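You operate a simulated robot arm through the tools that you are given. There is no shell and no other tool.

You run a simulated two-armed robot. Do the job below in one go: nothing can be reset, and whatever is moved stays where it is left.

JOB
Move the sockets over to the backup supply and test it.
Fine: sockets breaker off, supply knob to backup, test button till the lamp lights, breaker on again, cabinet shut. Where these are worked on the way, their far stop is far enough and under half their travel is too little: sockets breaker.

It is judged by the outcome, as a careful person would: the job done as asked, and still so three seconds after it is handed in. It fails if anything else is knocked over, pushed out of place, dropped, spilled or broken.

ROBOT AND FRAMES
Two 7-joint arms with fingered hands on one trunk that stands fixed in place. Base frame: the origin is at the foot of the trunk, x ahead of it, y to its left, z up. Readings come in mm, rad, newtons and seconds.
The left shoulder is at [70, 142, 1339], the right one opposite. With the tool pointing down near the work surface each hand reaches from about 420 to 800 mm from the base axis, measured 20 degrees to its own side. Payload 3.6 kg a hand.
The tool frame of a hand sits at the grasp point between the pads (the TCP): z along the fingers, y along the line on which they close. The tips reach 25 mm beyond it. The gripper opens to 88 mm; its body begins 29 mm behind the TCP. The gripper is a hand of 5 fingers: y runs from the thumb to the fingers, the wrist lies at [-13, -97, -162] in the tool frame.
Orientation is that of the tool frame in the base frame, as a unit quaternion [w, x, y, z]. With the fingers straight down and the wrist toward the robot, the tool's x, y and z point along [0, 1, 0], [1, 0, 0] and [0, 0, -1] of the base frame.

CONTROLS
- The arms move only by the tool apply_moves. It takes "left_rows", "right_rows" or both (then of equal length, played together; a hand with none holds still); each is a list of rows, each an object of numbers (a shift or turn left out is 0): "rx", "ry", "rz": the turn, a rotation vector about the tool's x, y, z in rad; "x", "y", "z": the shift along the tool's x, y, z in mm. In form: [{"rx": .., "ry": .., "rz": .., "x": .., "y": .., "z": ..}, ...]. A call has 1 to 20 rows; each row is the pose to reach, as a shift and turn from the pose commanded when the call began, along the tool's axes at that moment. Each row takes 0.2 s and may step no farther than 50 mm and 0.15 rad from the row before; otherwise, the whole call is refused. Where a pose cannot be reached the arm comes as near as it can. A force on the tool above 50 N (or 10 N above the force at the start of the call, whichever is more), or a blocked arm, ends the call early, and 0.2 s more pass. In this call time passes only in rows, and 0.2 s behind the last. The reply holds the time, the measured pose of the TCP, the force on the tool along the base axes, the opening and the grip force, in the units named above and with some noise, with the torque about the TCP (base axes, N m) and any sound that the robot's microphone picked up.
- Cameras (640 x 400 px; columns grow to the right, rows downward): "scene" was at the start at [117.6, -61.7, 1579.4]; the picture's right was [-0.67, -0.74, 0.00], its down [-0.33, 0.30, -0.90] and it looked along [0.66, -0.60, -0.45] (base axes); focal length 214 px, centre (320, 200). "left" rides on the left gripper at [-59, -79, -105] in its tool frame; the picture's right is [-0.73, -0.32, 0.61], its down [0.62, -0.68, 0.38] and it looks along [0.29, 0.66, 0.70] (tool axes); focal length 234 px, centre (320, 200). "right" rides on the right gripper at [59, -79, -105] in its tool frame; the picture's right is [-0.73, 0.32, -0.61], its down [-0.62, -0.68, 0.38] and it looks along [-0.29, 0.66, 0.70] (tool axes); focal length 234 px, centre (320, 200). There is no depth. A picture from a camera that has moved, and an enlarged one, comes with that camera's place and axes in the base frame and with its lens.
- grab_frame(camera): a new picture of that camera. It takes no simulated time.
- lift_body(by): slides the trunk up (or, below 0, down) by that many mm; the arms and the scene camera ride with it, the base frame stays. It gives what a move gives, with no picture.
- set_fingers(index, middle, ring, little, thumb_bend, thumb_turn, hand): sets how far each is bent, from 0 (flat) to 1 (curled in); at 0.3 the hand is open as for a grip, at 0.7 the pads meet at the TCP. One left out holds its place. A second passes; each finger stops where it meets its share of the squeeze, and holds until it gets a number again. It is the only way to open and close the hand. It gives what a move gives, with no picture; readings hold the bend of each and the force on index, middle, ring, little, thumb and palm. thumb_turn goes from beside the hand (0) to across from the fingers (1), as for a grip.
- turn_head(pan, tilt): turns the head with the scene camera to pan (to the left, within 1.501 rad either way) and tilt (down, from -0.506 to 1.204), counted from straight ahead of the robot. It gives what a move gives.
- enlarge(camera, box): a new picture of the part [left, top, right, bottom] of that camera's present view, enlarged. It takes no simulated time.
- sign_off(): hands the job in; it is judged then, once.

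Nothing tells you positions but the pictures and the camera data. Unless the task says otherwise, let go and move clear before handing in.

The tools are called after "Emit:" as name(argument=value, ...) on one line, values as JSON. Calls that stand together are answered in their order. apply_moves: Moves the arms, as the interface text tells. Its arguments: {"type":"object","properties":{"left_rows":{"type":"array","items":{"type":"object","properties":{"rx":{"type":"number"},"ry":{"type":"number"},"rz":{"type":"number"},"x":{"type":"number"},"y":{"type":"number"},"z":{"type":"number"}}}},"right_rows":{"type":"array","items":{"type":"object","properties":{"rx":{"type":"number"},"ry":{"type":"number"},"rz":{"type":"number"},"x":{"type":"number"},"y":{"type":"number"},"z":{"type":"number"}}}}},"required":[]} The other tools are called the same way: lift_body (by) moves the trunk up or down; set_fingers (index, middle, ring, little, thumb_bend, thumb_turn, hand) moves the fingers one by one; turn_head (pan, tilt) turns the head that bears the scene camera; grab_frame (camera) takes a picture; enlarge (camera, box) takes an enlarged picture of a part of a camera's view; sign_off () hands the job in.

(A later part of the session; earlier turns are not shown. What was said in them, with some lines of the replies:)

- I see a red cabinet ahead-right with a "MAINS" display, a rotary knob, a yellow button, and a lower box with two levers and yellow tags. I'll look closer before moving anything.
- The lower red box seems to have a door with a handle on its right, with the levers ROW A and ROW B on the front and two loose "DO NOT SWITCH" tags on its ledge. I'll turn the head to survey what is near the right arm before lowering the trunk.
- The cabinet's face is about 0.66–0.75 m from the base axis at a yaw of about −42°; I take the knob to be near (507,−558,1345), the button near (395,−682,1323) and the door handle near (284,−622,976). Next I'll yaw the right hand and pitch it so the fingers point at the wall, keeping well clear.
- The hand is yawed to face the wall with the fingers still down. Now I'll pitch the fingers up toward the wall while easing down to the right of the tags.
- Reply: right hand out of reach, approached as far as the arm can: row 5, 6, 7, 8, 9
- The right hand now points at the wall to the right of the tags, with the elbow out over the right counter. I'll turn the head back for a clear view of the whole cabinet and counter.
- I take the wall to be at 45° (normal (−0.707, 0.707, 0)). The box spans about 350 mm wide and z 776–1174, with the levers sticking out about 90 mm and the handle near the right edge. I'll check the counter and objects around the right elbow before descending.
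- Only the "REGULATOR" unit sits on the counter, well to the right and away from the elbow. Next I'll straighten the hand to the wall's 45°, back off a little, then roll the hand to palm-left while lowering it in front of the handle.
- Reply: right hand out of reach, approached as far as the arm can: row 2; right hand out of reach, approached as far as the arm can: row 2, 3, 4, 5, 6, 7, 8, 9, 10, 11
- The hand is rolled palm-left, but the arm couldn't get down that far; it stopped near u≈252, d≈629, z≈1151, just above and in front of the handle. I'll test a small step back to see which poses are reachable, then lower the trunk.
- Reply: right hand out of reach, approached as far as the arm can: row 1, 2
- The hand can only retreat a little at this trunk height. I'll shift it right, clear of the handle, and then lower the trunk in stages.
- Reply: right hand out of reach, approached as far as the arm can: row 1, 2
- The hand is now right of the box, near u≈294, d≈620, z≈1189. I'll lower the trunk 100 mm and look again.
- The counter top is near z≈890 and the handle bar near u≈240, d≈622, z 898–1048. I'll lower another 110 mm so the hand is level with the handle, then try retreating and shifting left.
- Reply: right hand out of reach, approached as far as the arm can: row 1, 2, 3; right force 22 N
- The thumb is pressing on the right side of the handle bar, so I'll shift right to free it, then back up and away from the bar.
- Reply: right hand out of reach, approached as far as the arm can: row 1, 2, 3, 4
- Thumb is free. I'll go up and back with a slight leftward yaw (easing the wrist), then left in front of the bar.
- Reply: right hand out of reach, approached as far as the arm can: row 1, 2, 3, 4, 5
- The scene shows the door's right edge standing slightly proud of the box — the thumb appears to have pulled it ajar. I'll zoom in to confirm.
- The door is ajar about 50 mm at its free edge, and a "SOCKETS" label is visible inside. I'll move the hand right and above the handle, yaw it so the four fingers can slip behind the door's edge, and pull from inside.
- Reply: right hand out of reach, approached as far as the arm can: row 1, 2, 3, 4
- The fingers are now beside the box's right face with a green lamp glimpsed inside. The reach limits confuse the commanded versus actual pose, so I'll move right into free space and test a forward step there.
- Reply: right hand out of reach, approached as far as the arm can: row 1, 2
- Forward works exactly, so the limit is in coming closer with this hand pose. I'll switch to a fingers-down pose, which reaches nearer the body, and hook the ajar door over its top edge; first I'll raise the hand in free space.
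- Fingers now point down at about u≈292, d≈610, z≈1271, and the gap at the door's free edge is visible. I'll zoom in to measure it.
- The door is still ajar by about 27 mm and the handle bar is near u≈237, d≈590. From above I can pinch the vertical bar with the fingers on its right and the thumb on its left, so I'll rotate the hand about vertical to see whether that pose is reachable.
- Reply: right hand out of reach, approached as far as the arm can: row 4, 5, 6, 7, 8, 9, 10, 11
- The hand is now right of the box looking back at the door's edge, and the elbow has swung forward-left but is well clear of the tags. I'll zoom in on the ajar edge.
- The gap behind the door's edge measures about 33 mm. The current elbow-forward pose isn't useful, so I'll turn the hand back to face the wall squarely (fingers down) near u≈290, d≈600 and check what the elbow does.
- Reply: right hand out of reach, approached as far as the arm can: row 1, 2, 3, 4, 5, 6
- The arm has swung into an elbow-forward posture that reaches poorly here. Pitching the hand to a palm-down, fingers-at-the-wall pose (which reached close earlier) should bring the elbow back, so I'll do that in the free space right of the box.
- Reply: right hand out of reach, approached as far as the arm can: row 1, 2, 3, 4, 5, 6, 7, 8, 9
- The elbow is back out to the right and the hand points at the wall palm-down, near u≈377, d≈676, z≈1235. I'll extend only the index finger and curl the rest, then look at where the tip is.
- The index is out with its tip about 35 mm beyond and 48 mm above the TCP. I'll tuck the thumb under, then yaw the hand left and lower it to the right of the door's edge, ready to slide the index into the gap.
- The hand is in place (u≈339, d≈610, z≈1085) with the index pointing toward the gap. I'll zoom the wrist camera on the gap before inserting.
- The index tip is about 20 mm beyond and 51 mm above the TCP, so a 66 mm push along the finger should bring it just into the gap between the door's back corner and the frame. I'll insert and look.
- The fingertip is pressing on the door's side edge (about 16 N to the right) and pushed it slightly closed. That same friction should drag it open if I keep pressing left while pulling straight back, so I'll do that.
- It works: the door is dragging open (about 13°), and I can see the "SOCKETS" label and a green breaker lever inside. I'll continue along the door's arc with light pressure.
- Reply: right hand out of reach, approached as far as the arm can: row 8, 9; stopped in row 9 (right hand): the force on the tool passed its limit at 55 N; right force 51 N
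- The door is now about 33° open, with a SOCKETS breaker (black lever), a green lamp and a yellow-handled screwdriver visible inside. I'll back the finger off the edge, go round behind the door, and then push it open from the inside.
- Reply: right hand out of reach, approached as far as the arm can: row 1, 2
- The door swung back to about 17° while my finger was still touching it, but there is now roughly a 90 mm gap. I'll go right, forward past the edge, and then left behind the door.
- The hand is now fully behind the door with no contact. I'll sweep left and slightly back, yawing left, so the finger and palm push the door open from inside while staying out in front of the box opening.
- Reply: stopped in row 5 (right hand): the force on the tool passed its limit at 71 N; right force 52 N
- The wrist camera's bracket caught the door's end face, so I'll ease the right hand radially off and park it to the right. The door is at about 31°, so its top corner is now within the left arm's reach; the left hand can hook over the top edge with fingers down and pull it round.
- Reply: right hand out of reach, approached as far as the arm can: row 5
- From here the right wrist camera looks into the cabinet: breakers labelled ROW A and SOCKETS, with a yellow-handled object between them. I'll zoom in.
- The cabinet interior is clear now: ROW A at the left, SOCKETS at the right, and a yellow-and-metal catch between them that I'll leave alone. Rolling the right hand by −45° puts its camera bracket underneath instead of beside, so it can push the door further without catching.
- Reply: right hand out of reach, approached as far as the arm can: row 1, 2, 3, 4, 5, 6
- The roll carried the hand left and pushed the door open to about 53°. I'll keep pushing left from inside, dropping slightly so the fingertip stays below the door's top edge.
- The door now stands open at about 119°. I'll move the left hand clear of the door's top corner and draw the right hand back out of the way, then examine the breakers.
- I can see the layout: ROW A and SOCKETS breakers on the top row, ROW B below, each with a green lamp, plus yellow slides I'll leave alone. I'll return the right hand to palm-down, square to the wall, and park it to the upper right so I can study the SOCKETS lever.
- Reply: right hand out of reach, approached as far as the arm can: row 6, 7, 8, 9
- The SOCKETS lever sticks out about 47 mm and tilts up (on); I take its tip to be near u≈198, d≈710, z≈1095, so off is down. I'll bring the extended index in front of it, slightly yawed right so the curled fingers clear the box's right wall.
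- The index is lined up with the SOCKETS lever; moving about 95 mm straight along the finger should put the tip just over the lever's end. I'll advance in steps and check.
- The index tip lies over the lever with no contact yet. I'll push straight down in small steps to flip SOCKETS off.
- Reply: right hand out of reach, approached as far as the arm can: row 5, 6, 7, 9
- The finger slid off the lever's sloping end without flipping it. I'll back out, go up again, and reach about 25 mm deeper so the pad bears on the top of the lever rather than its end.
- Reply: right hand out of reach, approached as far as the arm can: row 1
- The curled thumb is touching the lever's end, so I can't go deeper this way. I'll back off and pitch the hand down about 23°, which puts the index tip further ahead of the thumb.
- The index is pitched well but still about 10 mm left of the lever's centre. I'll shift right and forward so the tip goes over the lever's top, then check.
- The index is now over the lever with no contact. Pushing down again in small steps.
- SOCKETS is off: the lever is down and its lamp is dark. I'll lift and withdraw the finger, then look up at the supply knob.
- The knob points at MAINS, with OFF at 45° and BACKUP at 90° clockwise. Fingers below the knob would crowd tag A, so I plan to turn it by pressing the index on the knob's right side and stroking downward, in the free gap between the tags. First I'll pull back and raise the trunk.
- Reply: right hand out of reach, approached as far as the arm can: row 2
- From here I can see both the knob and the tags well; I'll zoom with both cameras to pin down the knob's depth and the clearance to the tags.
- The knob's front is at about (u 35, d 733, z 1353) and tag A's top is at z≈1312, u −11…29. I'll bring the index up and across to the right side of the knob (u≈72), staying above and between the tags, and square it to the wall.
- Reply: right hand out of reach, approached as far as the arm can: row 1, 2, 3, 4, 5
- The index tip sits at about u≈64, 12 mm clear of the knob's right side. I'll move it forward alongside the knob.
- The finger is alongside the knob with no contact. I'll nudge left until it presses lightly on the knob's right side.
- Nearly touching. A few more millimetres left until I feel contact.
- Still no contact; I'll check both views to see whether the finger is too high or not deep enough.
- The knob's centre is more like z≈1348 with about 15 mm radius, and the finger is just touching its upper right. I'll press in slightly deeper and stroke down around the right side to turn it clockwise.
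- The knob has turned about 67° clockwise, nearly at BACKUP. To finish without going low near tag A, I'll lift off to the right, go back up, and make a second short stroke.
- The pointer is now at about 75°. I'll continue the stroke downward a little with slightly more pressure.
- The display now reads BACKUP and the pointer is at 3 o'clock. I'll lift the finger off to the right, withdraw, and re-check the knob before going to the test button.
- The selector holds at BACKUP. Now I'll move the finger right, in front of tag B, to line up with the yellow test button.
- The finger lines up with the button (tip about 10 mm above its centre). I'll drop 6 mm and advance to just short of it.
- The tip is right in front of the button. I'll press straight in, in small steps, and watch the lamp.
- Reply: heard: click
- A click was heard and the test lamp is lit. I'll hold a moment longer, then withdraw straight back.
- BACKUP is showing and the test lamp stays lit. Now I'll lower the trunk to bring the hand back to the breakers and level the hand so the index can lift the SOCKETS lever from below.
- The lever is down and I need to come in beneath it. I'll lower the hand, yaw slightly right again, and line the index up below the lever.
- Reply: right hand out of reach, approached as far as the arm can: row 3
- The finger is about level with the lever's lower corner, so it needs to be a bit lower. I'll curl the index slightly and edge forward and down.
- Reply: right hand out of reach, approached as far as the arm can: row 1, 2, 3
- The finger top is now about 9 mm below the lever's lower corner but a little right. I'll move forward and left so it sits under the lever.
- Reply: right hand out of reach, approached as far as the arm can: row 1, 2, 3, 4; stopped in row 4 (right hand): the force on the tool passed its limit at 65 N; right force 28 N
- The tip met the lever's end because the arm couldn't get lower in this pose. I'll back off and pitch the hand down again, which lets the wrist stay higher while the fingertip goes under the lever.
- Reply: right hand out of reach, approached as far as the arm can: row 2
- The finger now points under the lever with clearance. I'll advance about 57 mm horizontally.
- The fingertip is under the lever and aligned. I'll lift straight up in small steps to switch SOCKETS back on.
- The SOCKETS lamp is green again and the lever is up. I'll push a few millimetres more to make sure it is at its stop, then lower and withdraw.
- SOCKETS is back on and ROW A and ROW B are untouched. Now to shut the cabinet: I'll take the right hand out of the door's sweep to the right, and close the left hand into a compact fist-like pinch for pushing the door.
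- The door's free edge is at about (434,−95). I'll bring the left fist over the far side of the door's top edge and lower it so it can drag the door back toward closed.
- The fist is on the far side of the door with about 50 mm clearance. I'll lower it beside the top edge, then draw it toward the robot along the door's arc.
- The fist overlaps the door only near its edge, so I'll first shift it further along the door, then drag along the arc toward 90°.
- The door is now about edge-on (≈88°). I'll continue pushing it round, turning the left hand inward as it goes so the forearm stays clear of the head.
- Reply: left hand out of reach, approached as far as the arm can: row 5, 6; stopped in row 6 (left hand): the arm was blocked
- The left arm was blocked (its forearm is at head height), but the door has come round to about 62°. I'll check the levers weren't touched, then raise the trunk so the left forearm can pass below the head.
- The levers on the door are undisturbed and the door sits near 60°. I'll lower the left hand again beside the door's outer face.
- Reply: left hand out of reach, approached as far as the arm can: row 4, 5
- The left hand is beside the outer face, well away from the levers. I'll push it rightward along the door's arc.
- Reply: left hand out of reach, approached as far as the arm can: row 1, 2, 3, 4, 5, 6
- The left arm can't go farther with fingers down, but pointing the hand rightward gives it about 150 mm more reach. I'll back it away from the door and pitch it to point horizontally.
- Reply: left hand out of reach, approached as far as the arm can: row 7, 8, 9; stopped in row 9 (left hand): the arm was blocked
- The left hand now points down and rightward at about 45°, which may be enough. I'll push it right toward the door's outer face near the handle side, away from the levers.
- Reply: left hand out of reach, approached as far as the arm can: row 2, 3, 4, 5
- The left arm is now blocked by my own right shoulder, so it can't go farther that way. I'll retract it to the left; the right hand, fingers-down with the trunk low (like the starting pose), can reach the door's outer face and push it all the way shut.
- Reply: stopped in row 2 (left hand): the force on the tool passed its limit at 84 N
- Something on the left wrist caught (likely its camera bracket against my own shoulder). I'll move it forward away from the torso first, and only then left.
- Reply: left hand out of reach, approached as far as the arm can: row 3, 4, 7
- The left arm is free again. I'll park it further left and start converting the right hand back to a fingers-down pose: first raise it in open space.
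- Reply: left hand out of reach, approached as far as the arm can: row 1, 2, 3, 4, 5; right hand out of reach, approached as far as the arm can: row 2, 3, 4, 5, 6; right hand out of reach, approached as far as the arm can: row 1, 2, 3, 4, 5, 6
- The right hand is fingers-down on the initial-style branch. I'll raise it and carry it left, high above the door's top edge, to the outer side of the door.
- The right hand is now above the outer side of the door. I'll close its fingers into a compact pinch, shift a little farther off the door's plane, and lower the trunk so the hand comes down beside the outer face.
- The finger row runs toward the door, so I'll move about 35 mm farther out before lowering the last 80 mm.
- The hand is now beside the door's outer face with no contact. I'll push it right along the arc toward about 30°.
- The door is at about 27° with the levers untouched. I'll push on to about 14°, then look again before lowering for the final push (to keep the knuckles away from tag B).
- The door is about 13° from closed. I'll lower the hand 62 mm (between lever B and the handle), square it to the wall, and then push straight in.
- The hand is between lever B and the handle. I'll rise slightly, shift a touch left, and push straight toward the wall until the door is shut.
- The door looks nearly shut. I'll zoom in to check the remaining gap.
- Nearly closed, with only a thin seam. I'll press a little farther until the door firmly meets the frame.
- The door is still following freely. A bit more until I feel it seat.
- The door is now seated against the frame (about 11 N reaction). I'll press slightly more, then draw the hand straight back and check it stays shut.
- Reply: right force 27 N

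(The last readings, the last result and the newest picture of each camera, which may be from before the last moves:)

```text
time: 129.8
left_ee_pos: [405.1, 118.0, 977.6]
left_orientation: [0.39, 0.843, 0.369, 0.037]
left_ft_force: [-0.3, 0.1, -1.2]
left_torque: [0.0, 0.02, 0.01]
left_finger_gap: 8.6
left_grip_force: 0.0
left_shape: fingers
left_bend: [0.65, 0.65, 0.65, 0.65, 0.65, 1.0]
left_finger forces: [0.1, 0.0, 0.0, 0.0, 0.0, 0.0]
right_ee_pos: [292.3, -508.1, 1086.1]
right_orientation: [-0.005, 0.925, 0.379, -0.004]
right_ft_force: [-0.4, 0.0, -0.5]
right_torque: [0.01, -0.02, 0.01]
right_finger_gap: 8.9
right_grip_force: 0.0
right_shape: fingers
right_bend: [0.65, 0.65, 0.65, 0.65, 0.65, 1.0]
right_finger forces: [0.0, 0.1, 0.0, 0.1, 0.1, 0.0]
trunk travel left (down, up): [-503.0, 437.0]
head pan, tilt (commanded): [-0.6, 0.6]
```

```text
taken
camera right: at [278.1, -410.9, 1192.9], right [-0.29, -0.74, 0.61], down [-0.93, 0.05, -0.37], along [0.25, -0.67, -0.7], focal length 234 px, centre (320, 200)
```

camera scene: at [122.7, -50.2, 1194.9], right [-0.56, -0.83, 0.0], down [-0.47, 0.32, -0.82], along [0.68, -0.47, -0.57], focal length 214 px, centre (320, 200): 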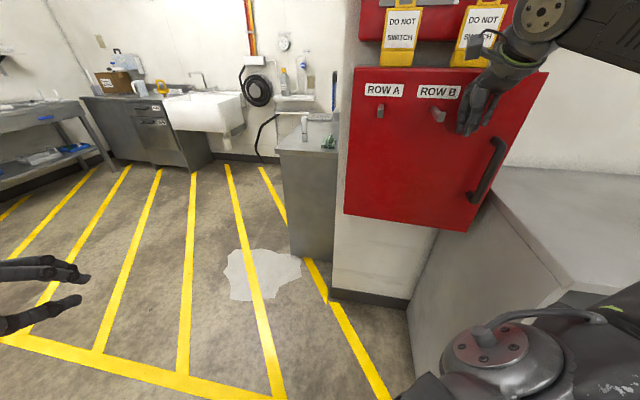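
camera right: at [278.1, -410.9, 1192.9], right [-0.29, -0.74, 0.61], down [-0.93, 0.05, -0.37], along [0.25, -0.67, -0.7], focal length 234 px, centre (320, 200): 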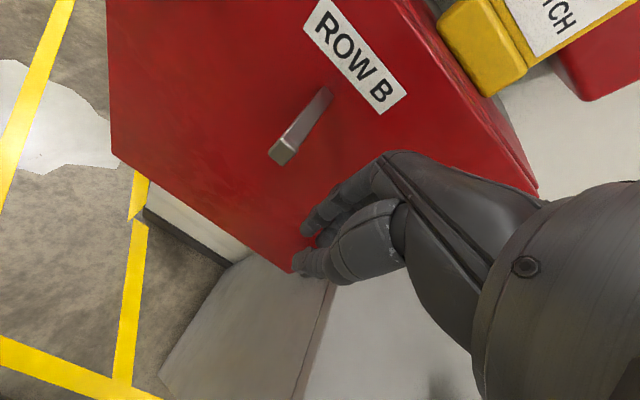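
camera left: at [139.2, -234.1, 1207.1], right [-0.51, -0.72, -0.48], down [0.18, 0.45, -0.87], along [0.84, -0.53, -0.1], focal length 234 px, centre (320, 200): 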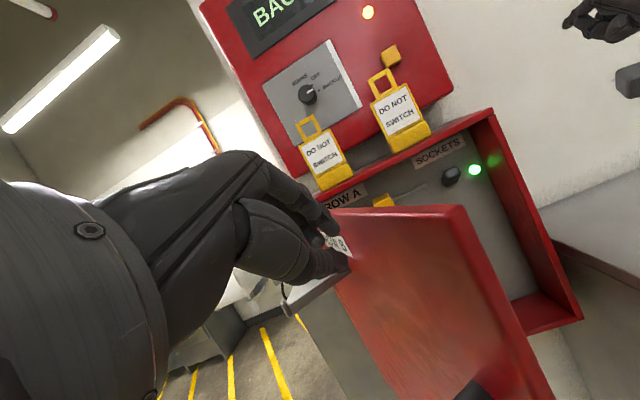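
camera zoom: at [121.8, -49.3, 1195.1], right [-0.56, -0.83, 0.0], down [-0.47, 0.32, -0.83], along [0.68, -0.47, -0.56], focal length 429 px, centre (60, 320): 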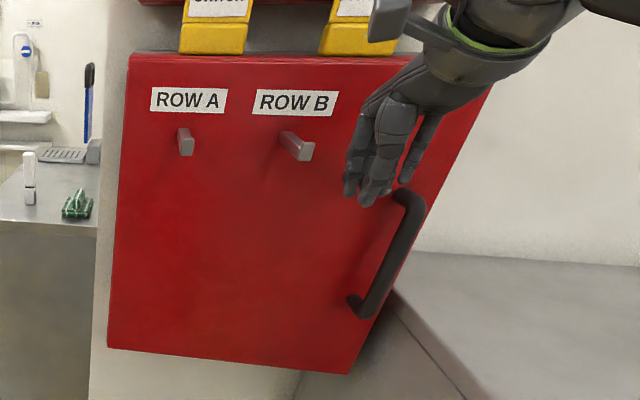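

The door stays shut as the hand leaves. I'll draw the hand farther back and up, raise the trunk, and take a full look at the cabinet.

Emit:
apply_moves(right_rows=[{"y": -25, "z": -10}, {"y": -50, "z": -40}, {"y": -70, "z": -80}, {"y": -80, "z": -120}])

Emit:
lift_body(by=300)

Emit:
turn_head(pan=-0.8, tilt=0.55)

Emit:
grab_frame(camera="scene")

Emit:
grab_frame(camera="right")

```text
time: 130.8
left_ee_pos: [404.2, 117.1, 977.8]
left_orientation: [0.389, 0.843, 0.369, 0.036]
left_ft_force: [-0.6, 0.2, 0.0]
left_torque: [0.01, -0.03, 0.02]
left_finger_gap: 8.9
left_grip_force: 0.1
left_shape: fingers
left_bend: [0.65, 0.65, 0.65, 0.65, 0.65, 1.0]
left_finger forces: [0.0, 0.0, 0.0, 0.0, 0.0, 0.0]
right_ee_pos: [277.9, -480.0, 1137.6]
right_orientation: [-0.004, 0.925, 0.379, -0.003]
right_ft_force: [0.0, -0.2, -0.6]
right_torque: [0.0, -0.02, 0.02]
right_finger_gap: 8.9
right_grip_force: 0.0
right_shape: fingers
right_bend: [0.65, 0.65, 0.65, 0.65, 0.65, 1.0]
right_finger forces: [0.0, 0.0, 0.1, 0.0, 0.0, 0.1]
right hand out of reach, approached as far as the arm can: row 2, 3, 4
trunk travel left (down, up): [-503.0, 437.0]
head pan, tilt (commanded): [-0.6, 0.6]
```

```text
time: 133.8
left_ee_pos: [404.7, 116.6, 1277.6]
left_orientation: [0.388, 0.843, 0.37, 0.037]
left_ft_force: [-0.1, 0.1, 0.0]
left_torque: [0.03, -0.01, -0.02]
left_finger_gap: 9.0
left_grip_force: 0.0
left_shape: fingers
left_bend: [0.65, 0.65, 0.65, 0.65, 0.65, 1.0]
left_finger forces: [0.0, 0.0, 0.1, 0.1, 0.0, 0.0]
right_ee_pos: [279.8, -481.5, 1437.8]
right_orientation: [-0.004, 0.925, 0.379, -0.003]
right_ft_force: [0.1, 0.6, -1.6]
right_torque: [-0.04, -0.04, -0.01]
right_finger_gap: 8.8
right_grip_force: 0.0
right_shape: fingers
right_bend: [0.65, 0.65, 0.65, 0.65, 0.65, 1.0]
right_finger forces: [0.1, 0.1, 0.0, 0.0, 0.0, 0.0]
trunk travel left (down, up): [-803.0, 137.0]
head pan, tilt (commanded): [-0.6, 0.6]
```

```text
time: 134.5
left_ee_pos: [405.4, 117.3, 1276.8]
left_orientation: [0.388, 0.843, 0.37, 0.037]
left_ft_force: [0.6, -1.4, 0.6]
left_torque: [0.0, 0.0, 0.0]
left_finger_gap: 8.8
left_grip_force: 0.1
left_shape: fingers
left_bend: [0.65, 0.65, 0.65, 0.65, 0.65, 1.0]
left_finger forces: [0.0, 0.1, 0.0, 0.1, 0.0, 0.0]
right_ee_pos: [279.0, -481.6, 1436.5]
right_orientation: [-0.005, 0.925, 0.379, -0.003]
right_ft_force: [0.5, 1.0, 0.2]
right_torque: [0.01, -0.02, 0.02]
right_finger_gap: 8.7
right_grip_force: 0.1
right_shape: fingers
right_bend: [0.65, 0.65, 0.65, 0.65, 0.65, 1.0]
right_finger forces: [0.0, 0.1, 0.1, 0.1, 0.1, 0.0]
trunk travel left (down, up): [-803.0, 137.0]
head pan, tilt (commanded): [-0.799, 0.55]
```

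```text
taken
camera scene: at [112.3, -64.3, 1499.4], right [-0.72, -0.7, 0.0], down [-0.36, 0.37, -0.85], along [0.59, -0.61, -0.52], focal length 214 px, centre (320, 200)
```

scene: 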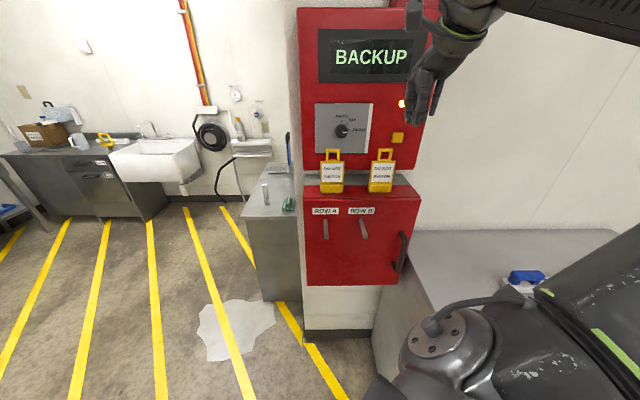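

```text
taken
camera right: at [263.7, -384.4, 1543.4], right [-0.29, -0.74, 0.61], down [-0.93, 0.05, -0.38], along [0.25, -0.67, -0.7], focal length 234 px, centre (320, 200)
```

right: 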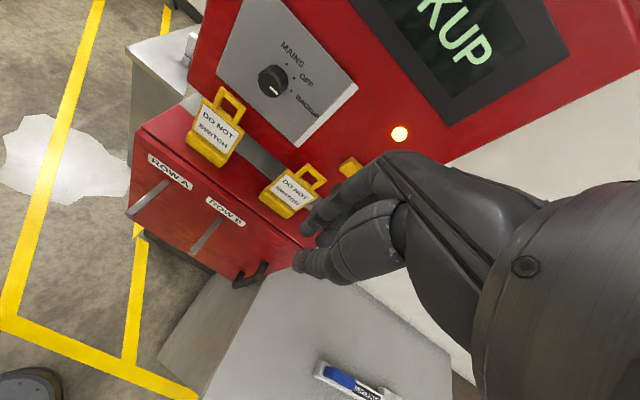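

Emit:
enlarge(camera="scene", box=[290, 130, 430, 300])

Emit:
enlarge(camera="right", box=[120, 60, 360, 300])

Emit:
enlarge(camera="scene", box=[290, 0, 450, 160])

```text
2.35 times, centred on (360, 215) of scene
camera zoom: at [112.3, -64.3, 1499.4], right [-0.72, -0.7, 0.0], down [-0.36, 0.37, -0.85], along [0.59, -0.61, -0.52], focal length 505 px, centre (226, 165)
```

zoom: 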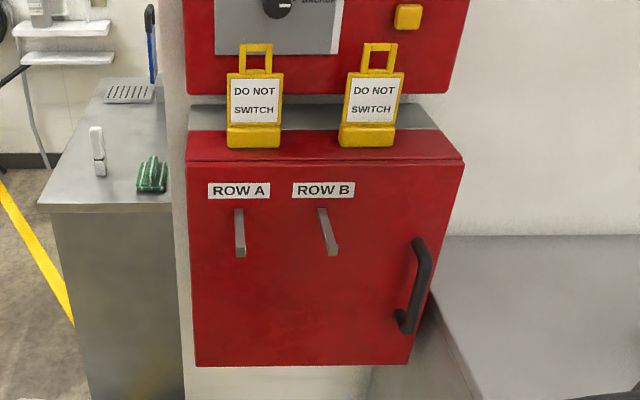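

```text
1.67 times, centred on (240, 180) of right
camera zoom: at [263.7, -384.4, 1543.4], right [-0.29, -0.74, 0.61], down [-0.93, 0.05, -0.38], along [0.25, -0.67, -0.7], focal length 390 px, centre (453, 233)
```

zoom: 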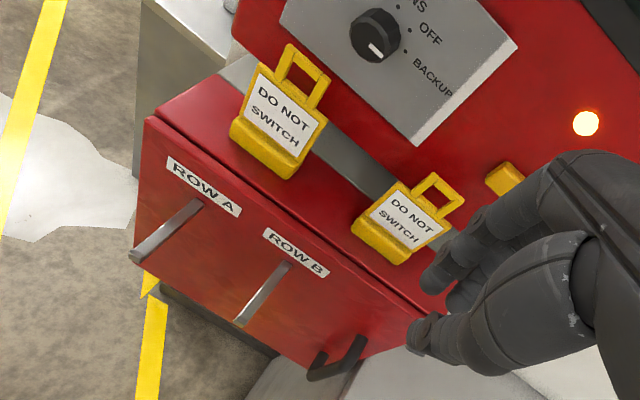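

```text
2.50 times, centred on (370, 80) of scene
camera zoom: at [112.3, -64.3, 1499.4], right [-0.72, -0.7, 0.0], down [-0.36, 0.37, -0.85], along [0.59, -0.61, -0.52], focal length 536 px, centre (195, 500)
```

zoom: 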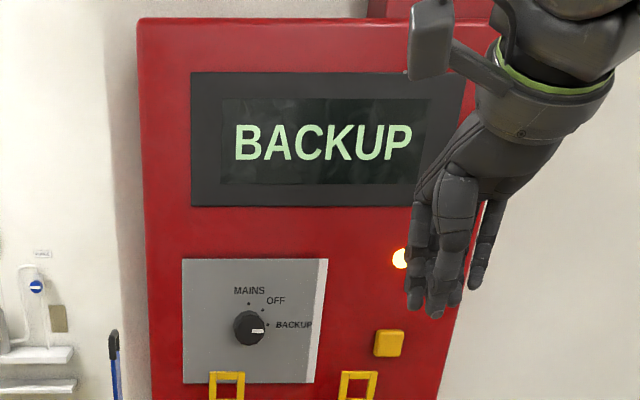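

The cabinet is shut, the display reads BACKUP with the test lamp lit, and both tags and levers are where they were. I'll draw the right hand back a little farther from the panel and check once more.

Emit:
apply_moves(right_rows=[{"y": -20, "z": -15}, {"y": -40, "z": -30}, {"y": -60, "z": -45}])

Emit:
grab_frame(camera="scene")

Emit:
enlarge(camera="scene", box=[290, 170, 430, 300])

```text
time: 135.3
left_ee_pos: [403.6, 116.6, 1277.6]
left_orientation: [0.388, 0.843, 0.37, 0.036]
left_ft_force: [0.3, 0.0, 0.0]
left_torque: [-0.01, 0.0, 0.01]
left_finger_gap: 8.7
left_grip_force: 0.1
left_shape: fingers
left_bend: [0.65, 0.65, 0.65, 0.65, 0.65, 1.0]
left_finger forces: [0.0, 0.0, 0.1, 0.1, 0.0, 0.1]
right_ee_pos: [278.0, -474.3, 1434.5]
right_orientation: [-0.004, 0.925, 0.379, -0.002]
right_ft_force: [-0.4, 0.1, -0.5]
right_torque: [0.0, 0.0, 0.01]
right_finger_gap: 8.8
right_grip_force: 0.1
right_shape: fingers
right_bend: [0.65, 0.65, 0.65, 0.65, 0.65, 1.0]
right_finger forces: [0.1, 0.0, 0.0, 0.0, 0.0, 0.0]
right hand out of reach, approached as far as the arm can: row 1, 2, 3
trunk travel left (down, up): [-803.0, 137.0]
head pan, tilt (commanded): [-0.799, 0.55]
```

```text
taken
camera scene: at [112.0, -64.1, 1499.5], right [-0.72, -0.7, 0.0], down [-0.36, 0.37, -0.85], along [0.59, -0.61, -0.52], focal length 214 px, centre (320, 200)
```

scene: 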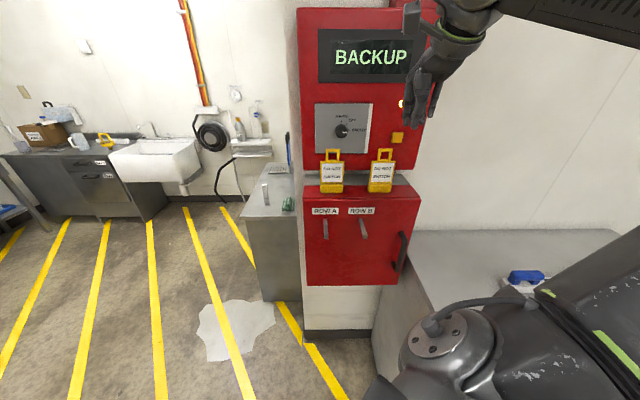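

```text
3.08 times, centred on (360, 235) of scene
camera zoom: at [112.0, -64.1, 1499.5], right [-0.72, -0.7, 0.0], down [-0.36, 0.37, -0.85], along [0.59, -0.61, -0.52], focal length 660 px, centre (197, 92)
```

zoom: 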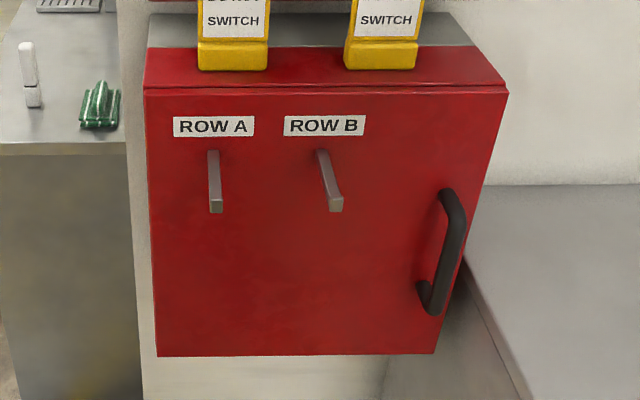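

The door is fully shut (its free corner is back at d≈665, as at the start). The selector is at BACKUP, the lamp is lit, SOCKETS was left on, and both hands are clear, so I'm handing the job in.

Emit:
sign_off()

```text
The job is handed in.
```

The sockets are now on the backup supply and the test lamp lit. I've handed the job in.

- **Sockets breaker:** I switched it off before touching the supply knob, and its lamp went dark. After the test I switched it back on and its lamp came back green. I could see that lamp until the cabinet was shut, but not after.
- **Supply knob:** it points at BACKUP and the display reads BACKUP.
- **Test button:** I pressed it until the lamp lit. There was a click, and the lamp was still lit at the last look.
- **Cabinet:** the door is shut, and it stayed shut after I drew my hand back.

ROW A and ROW B were still on inside the cabinet when I last saw them. Their outside levers and both "DO NOT SWITCH" tags look unmoved. Nothing was dropped or knocked over.

The door was awkward to move. My wrist camera bracket caught on its edge once while opening it. Later my left wrist was blocked against my own shoulder, so I finished closing the door with the right hand.
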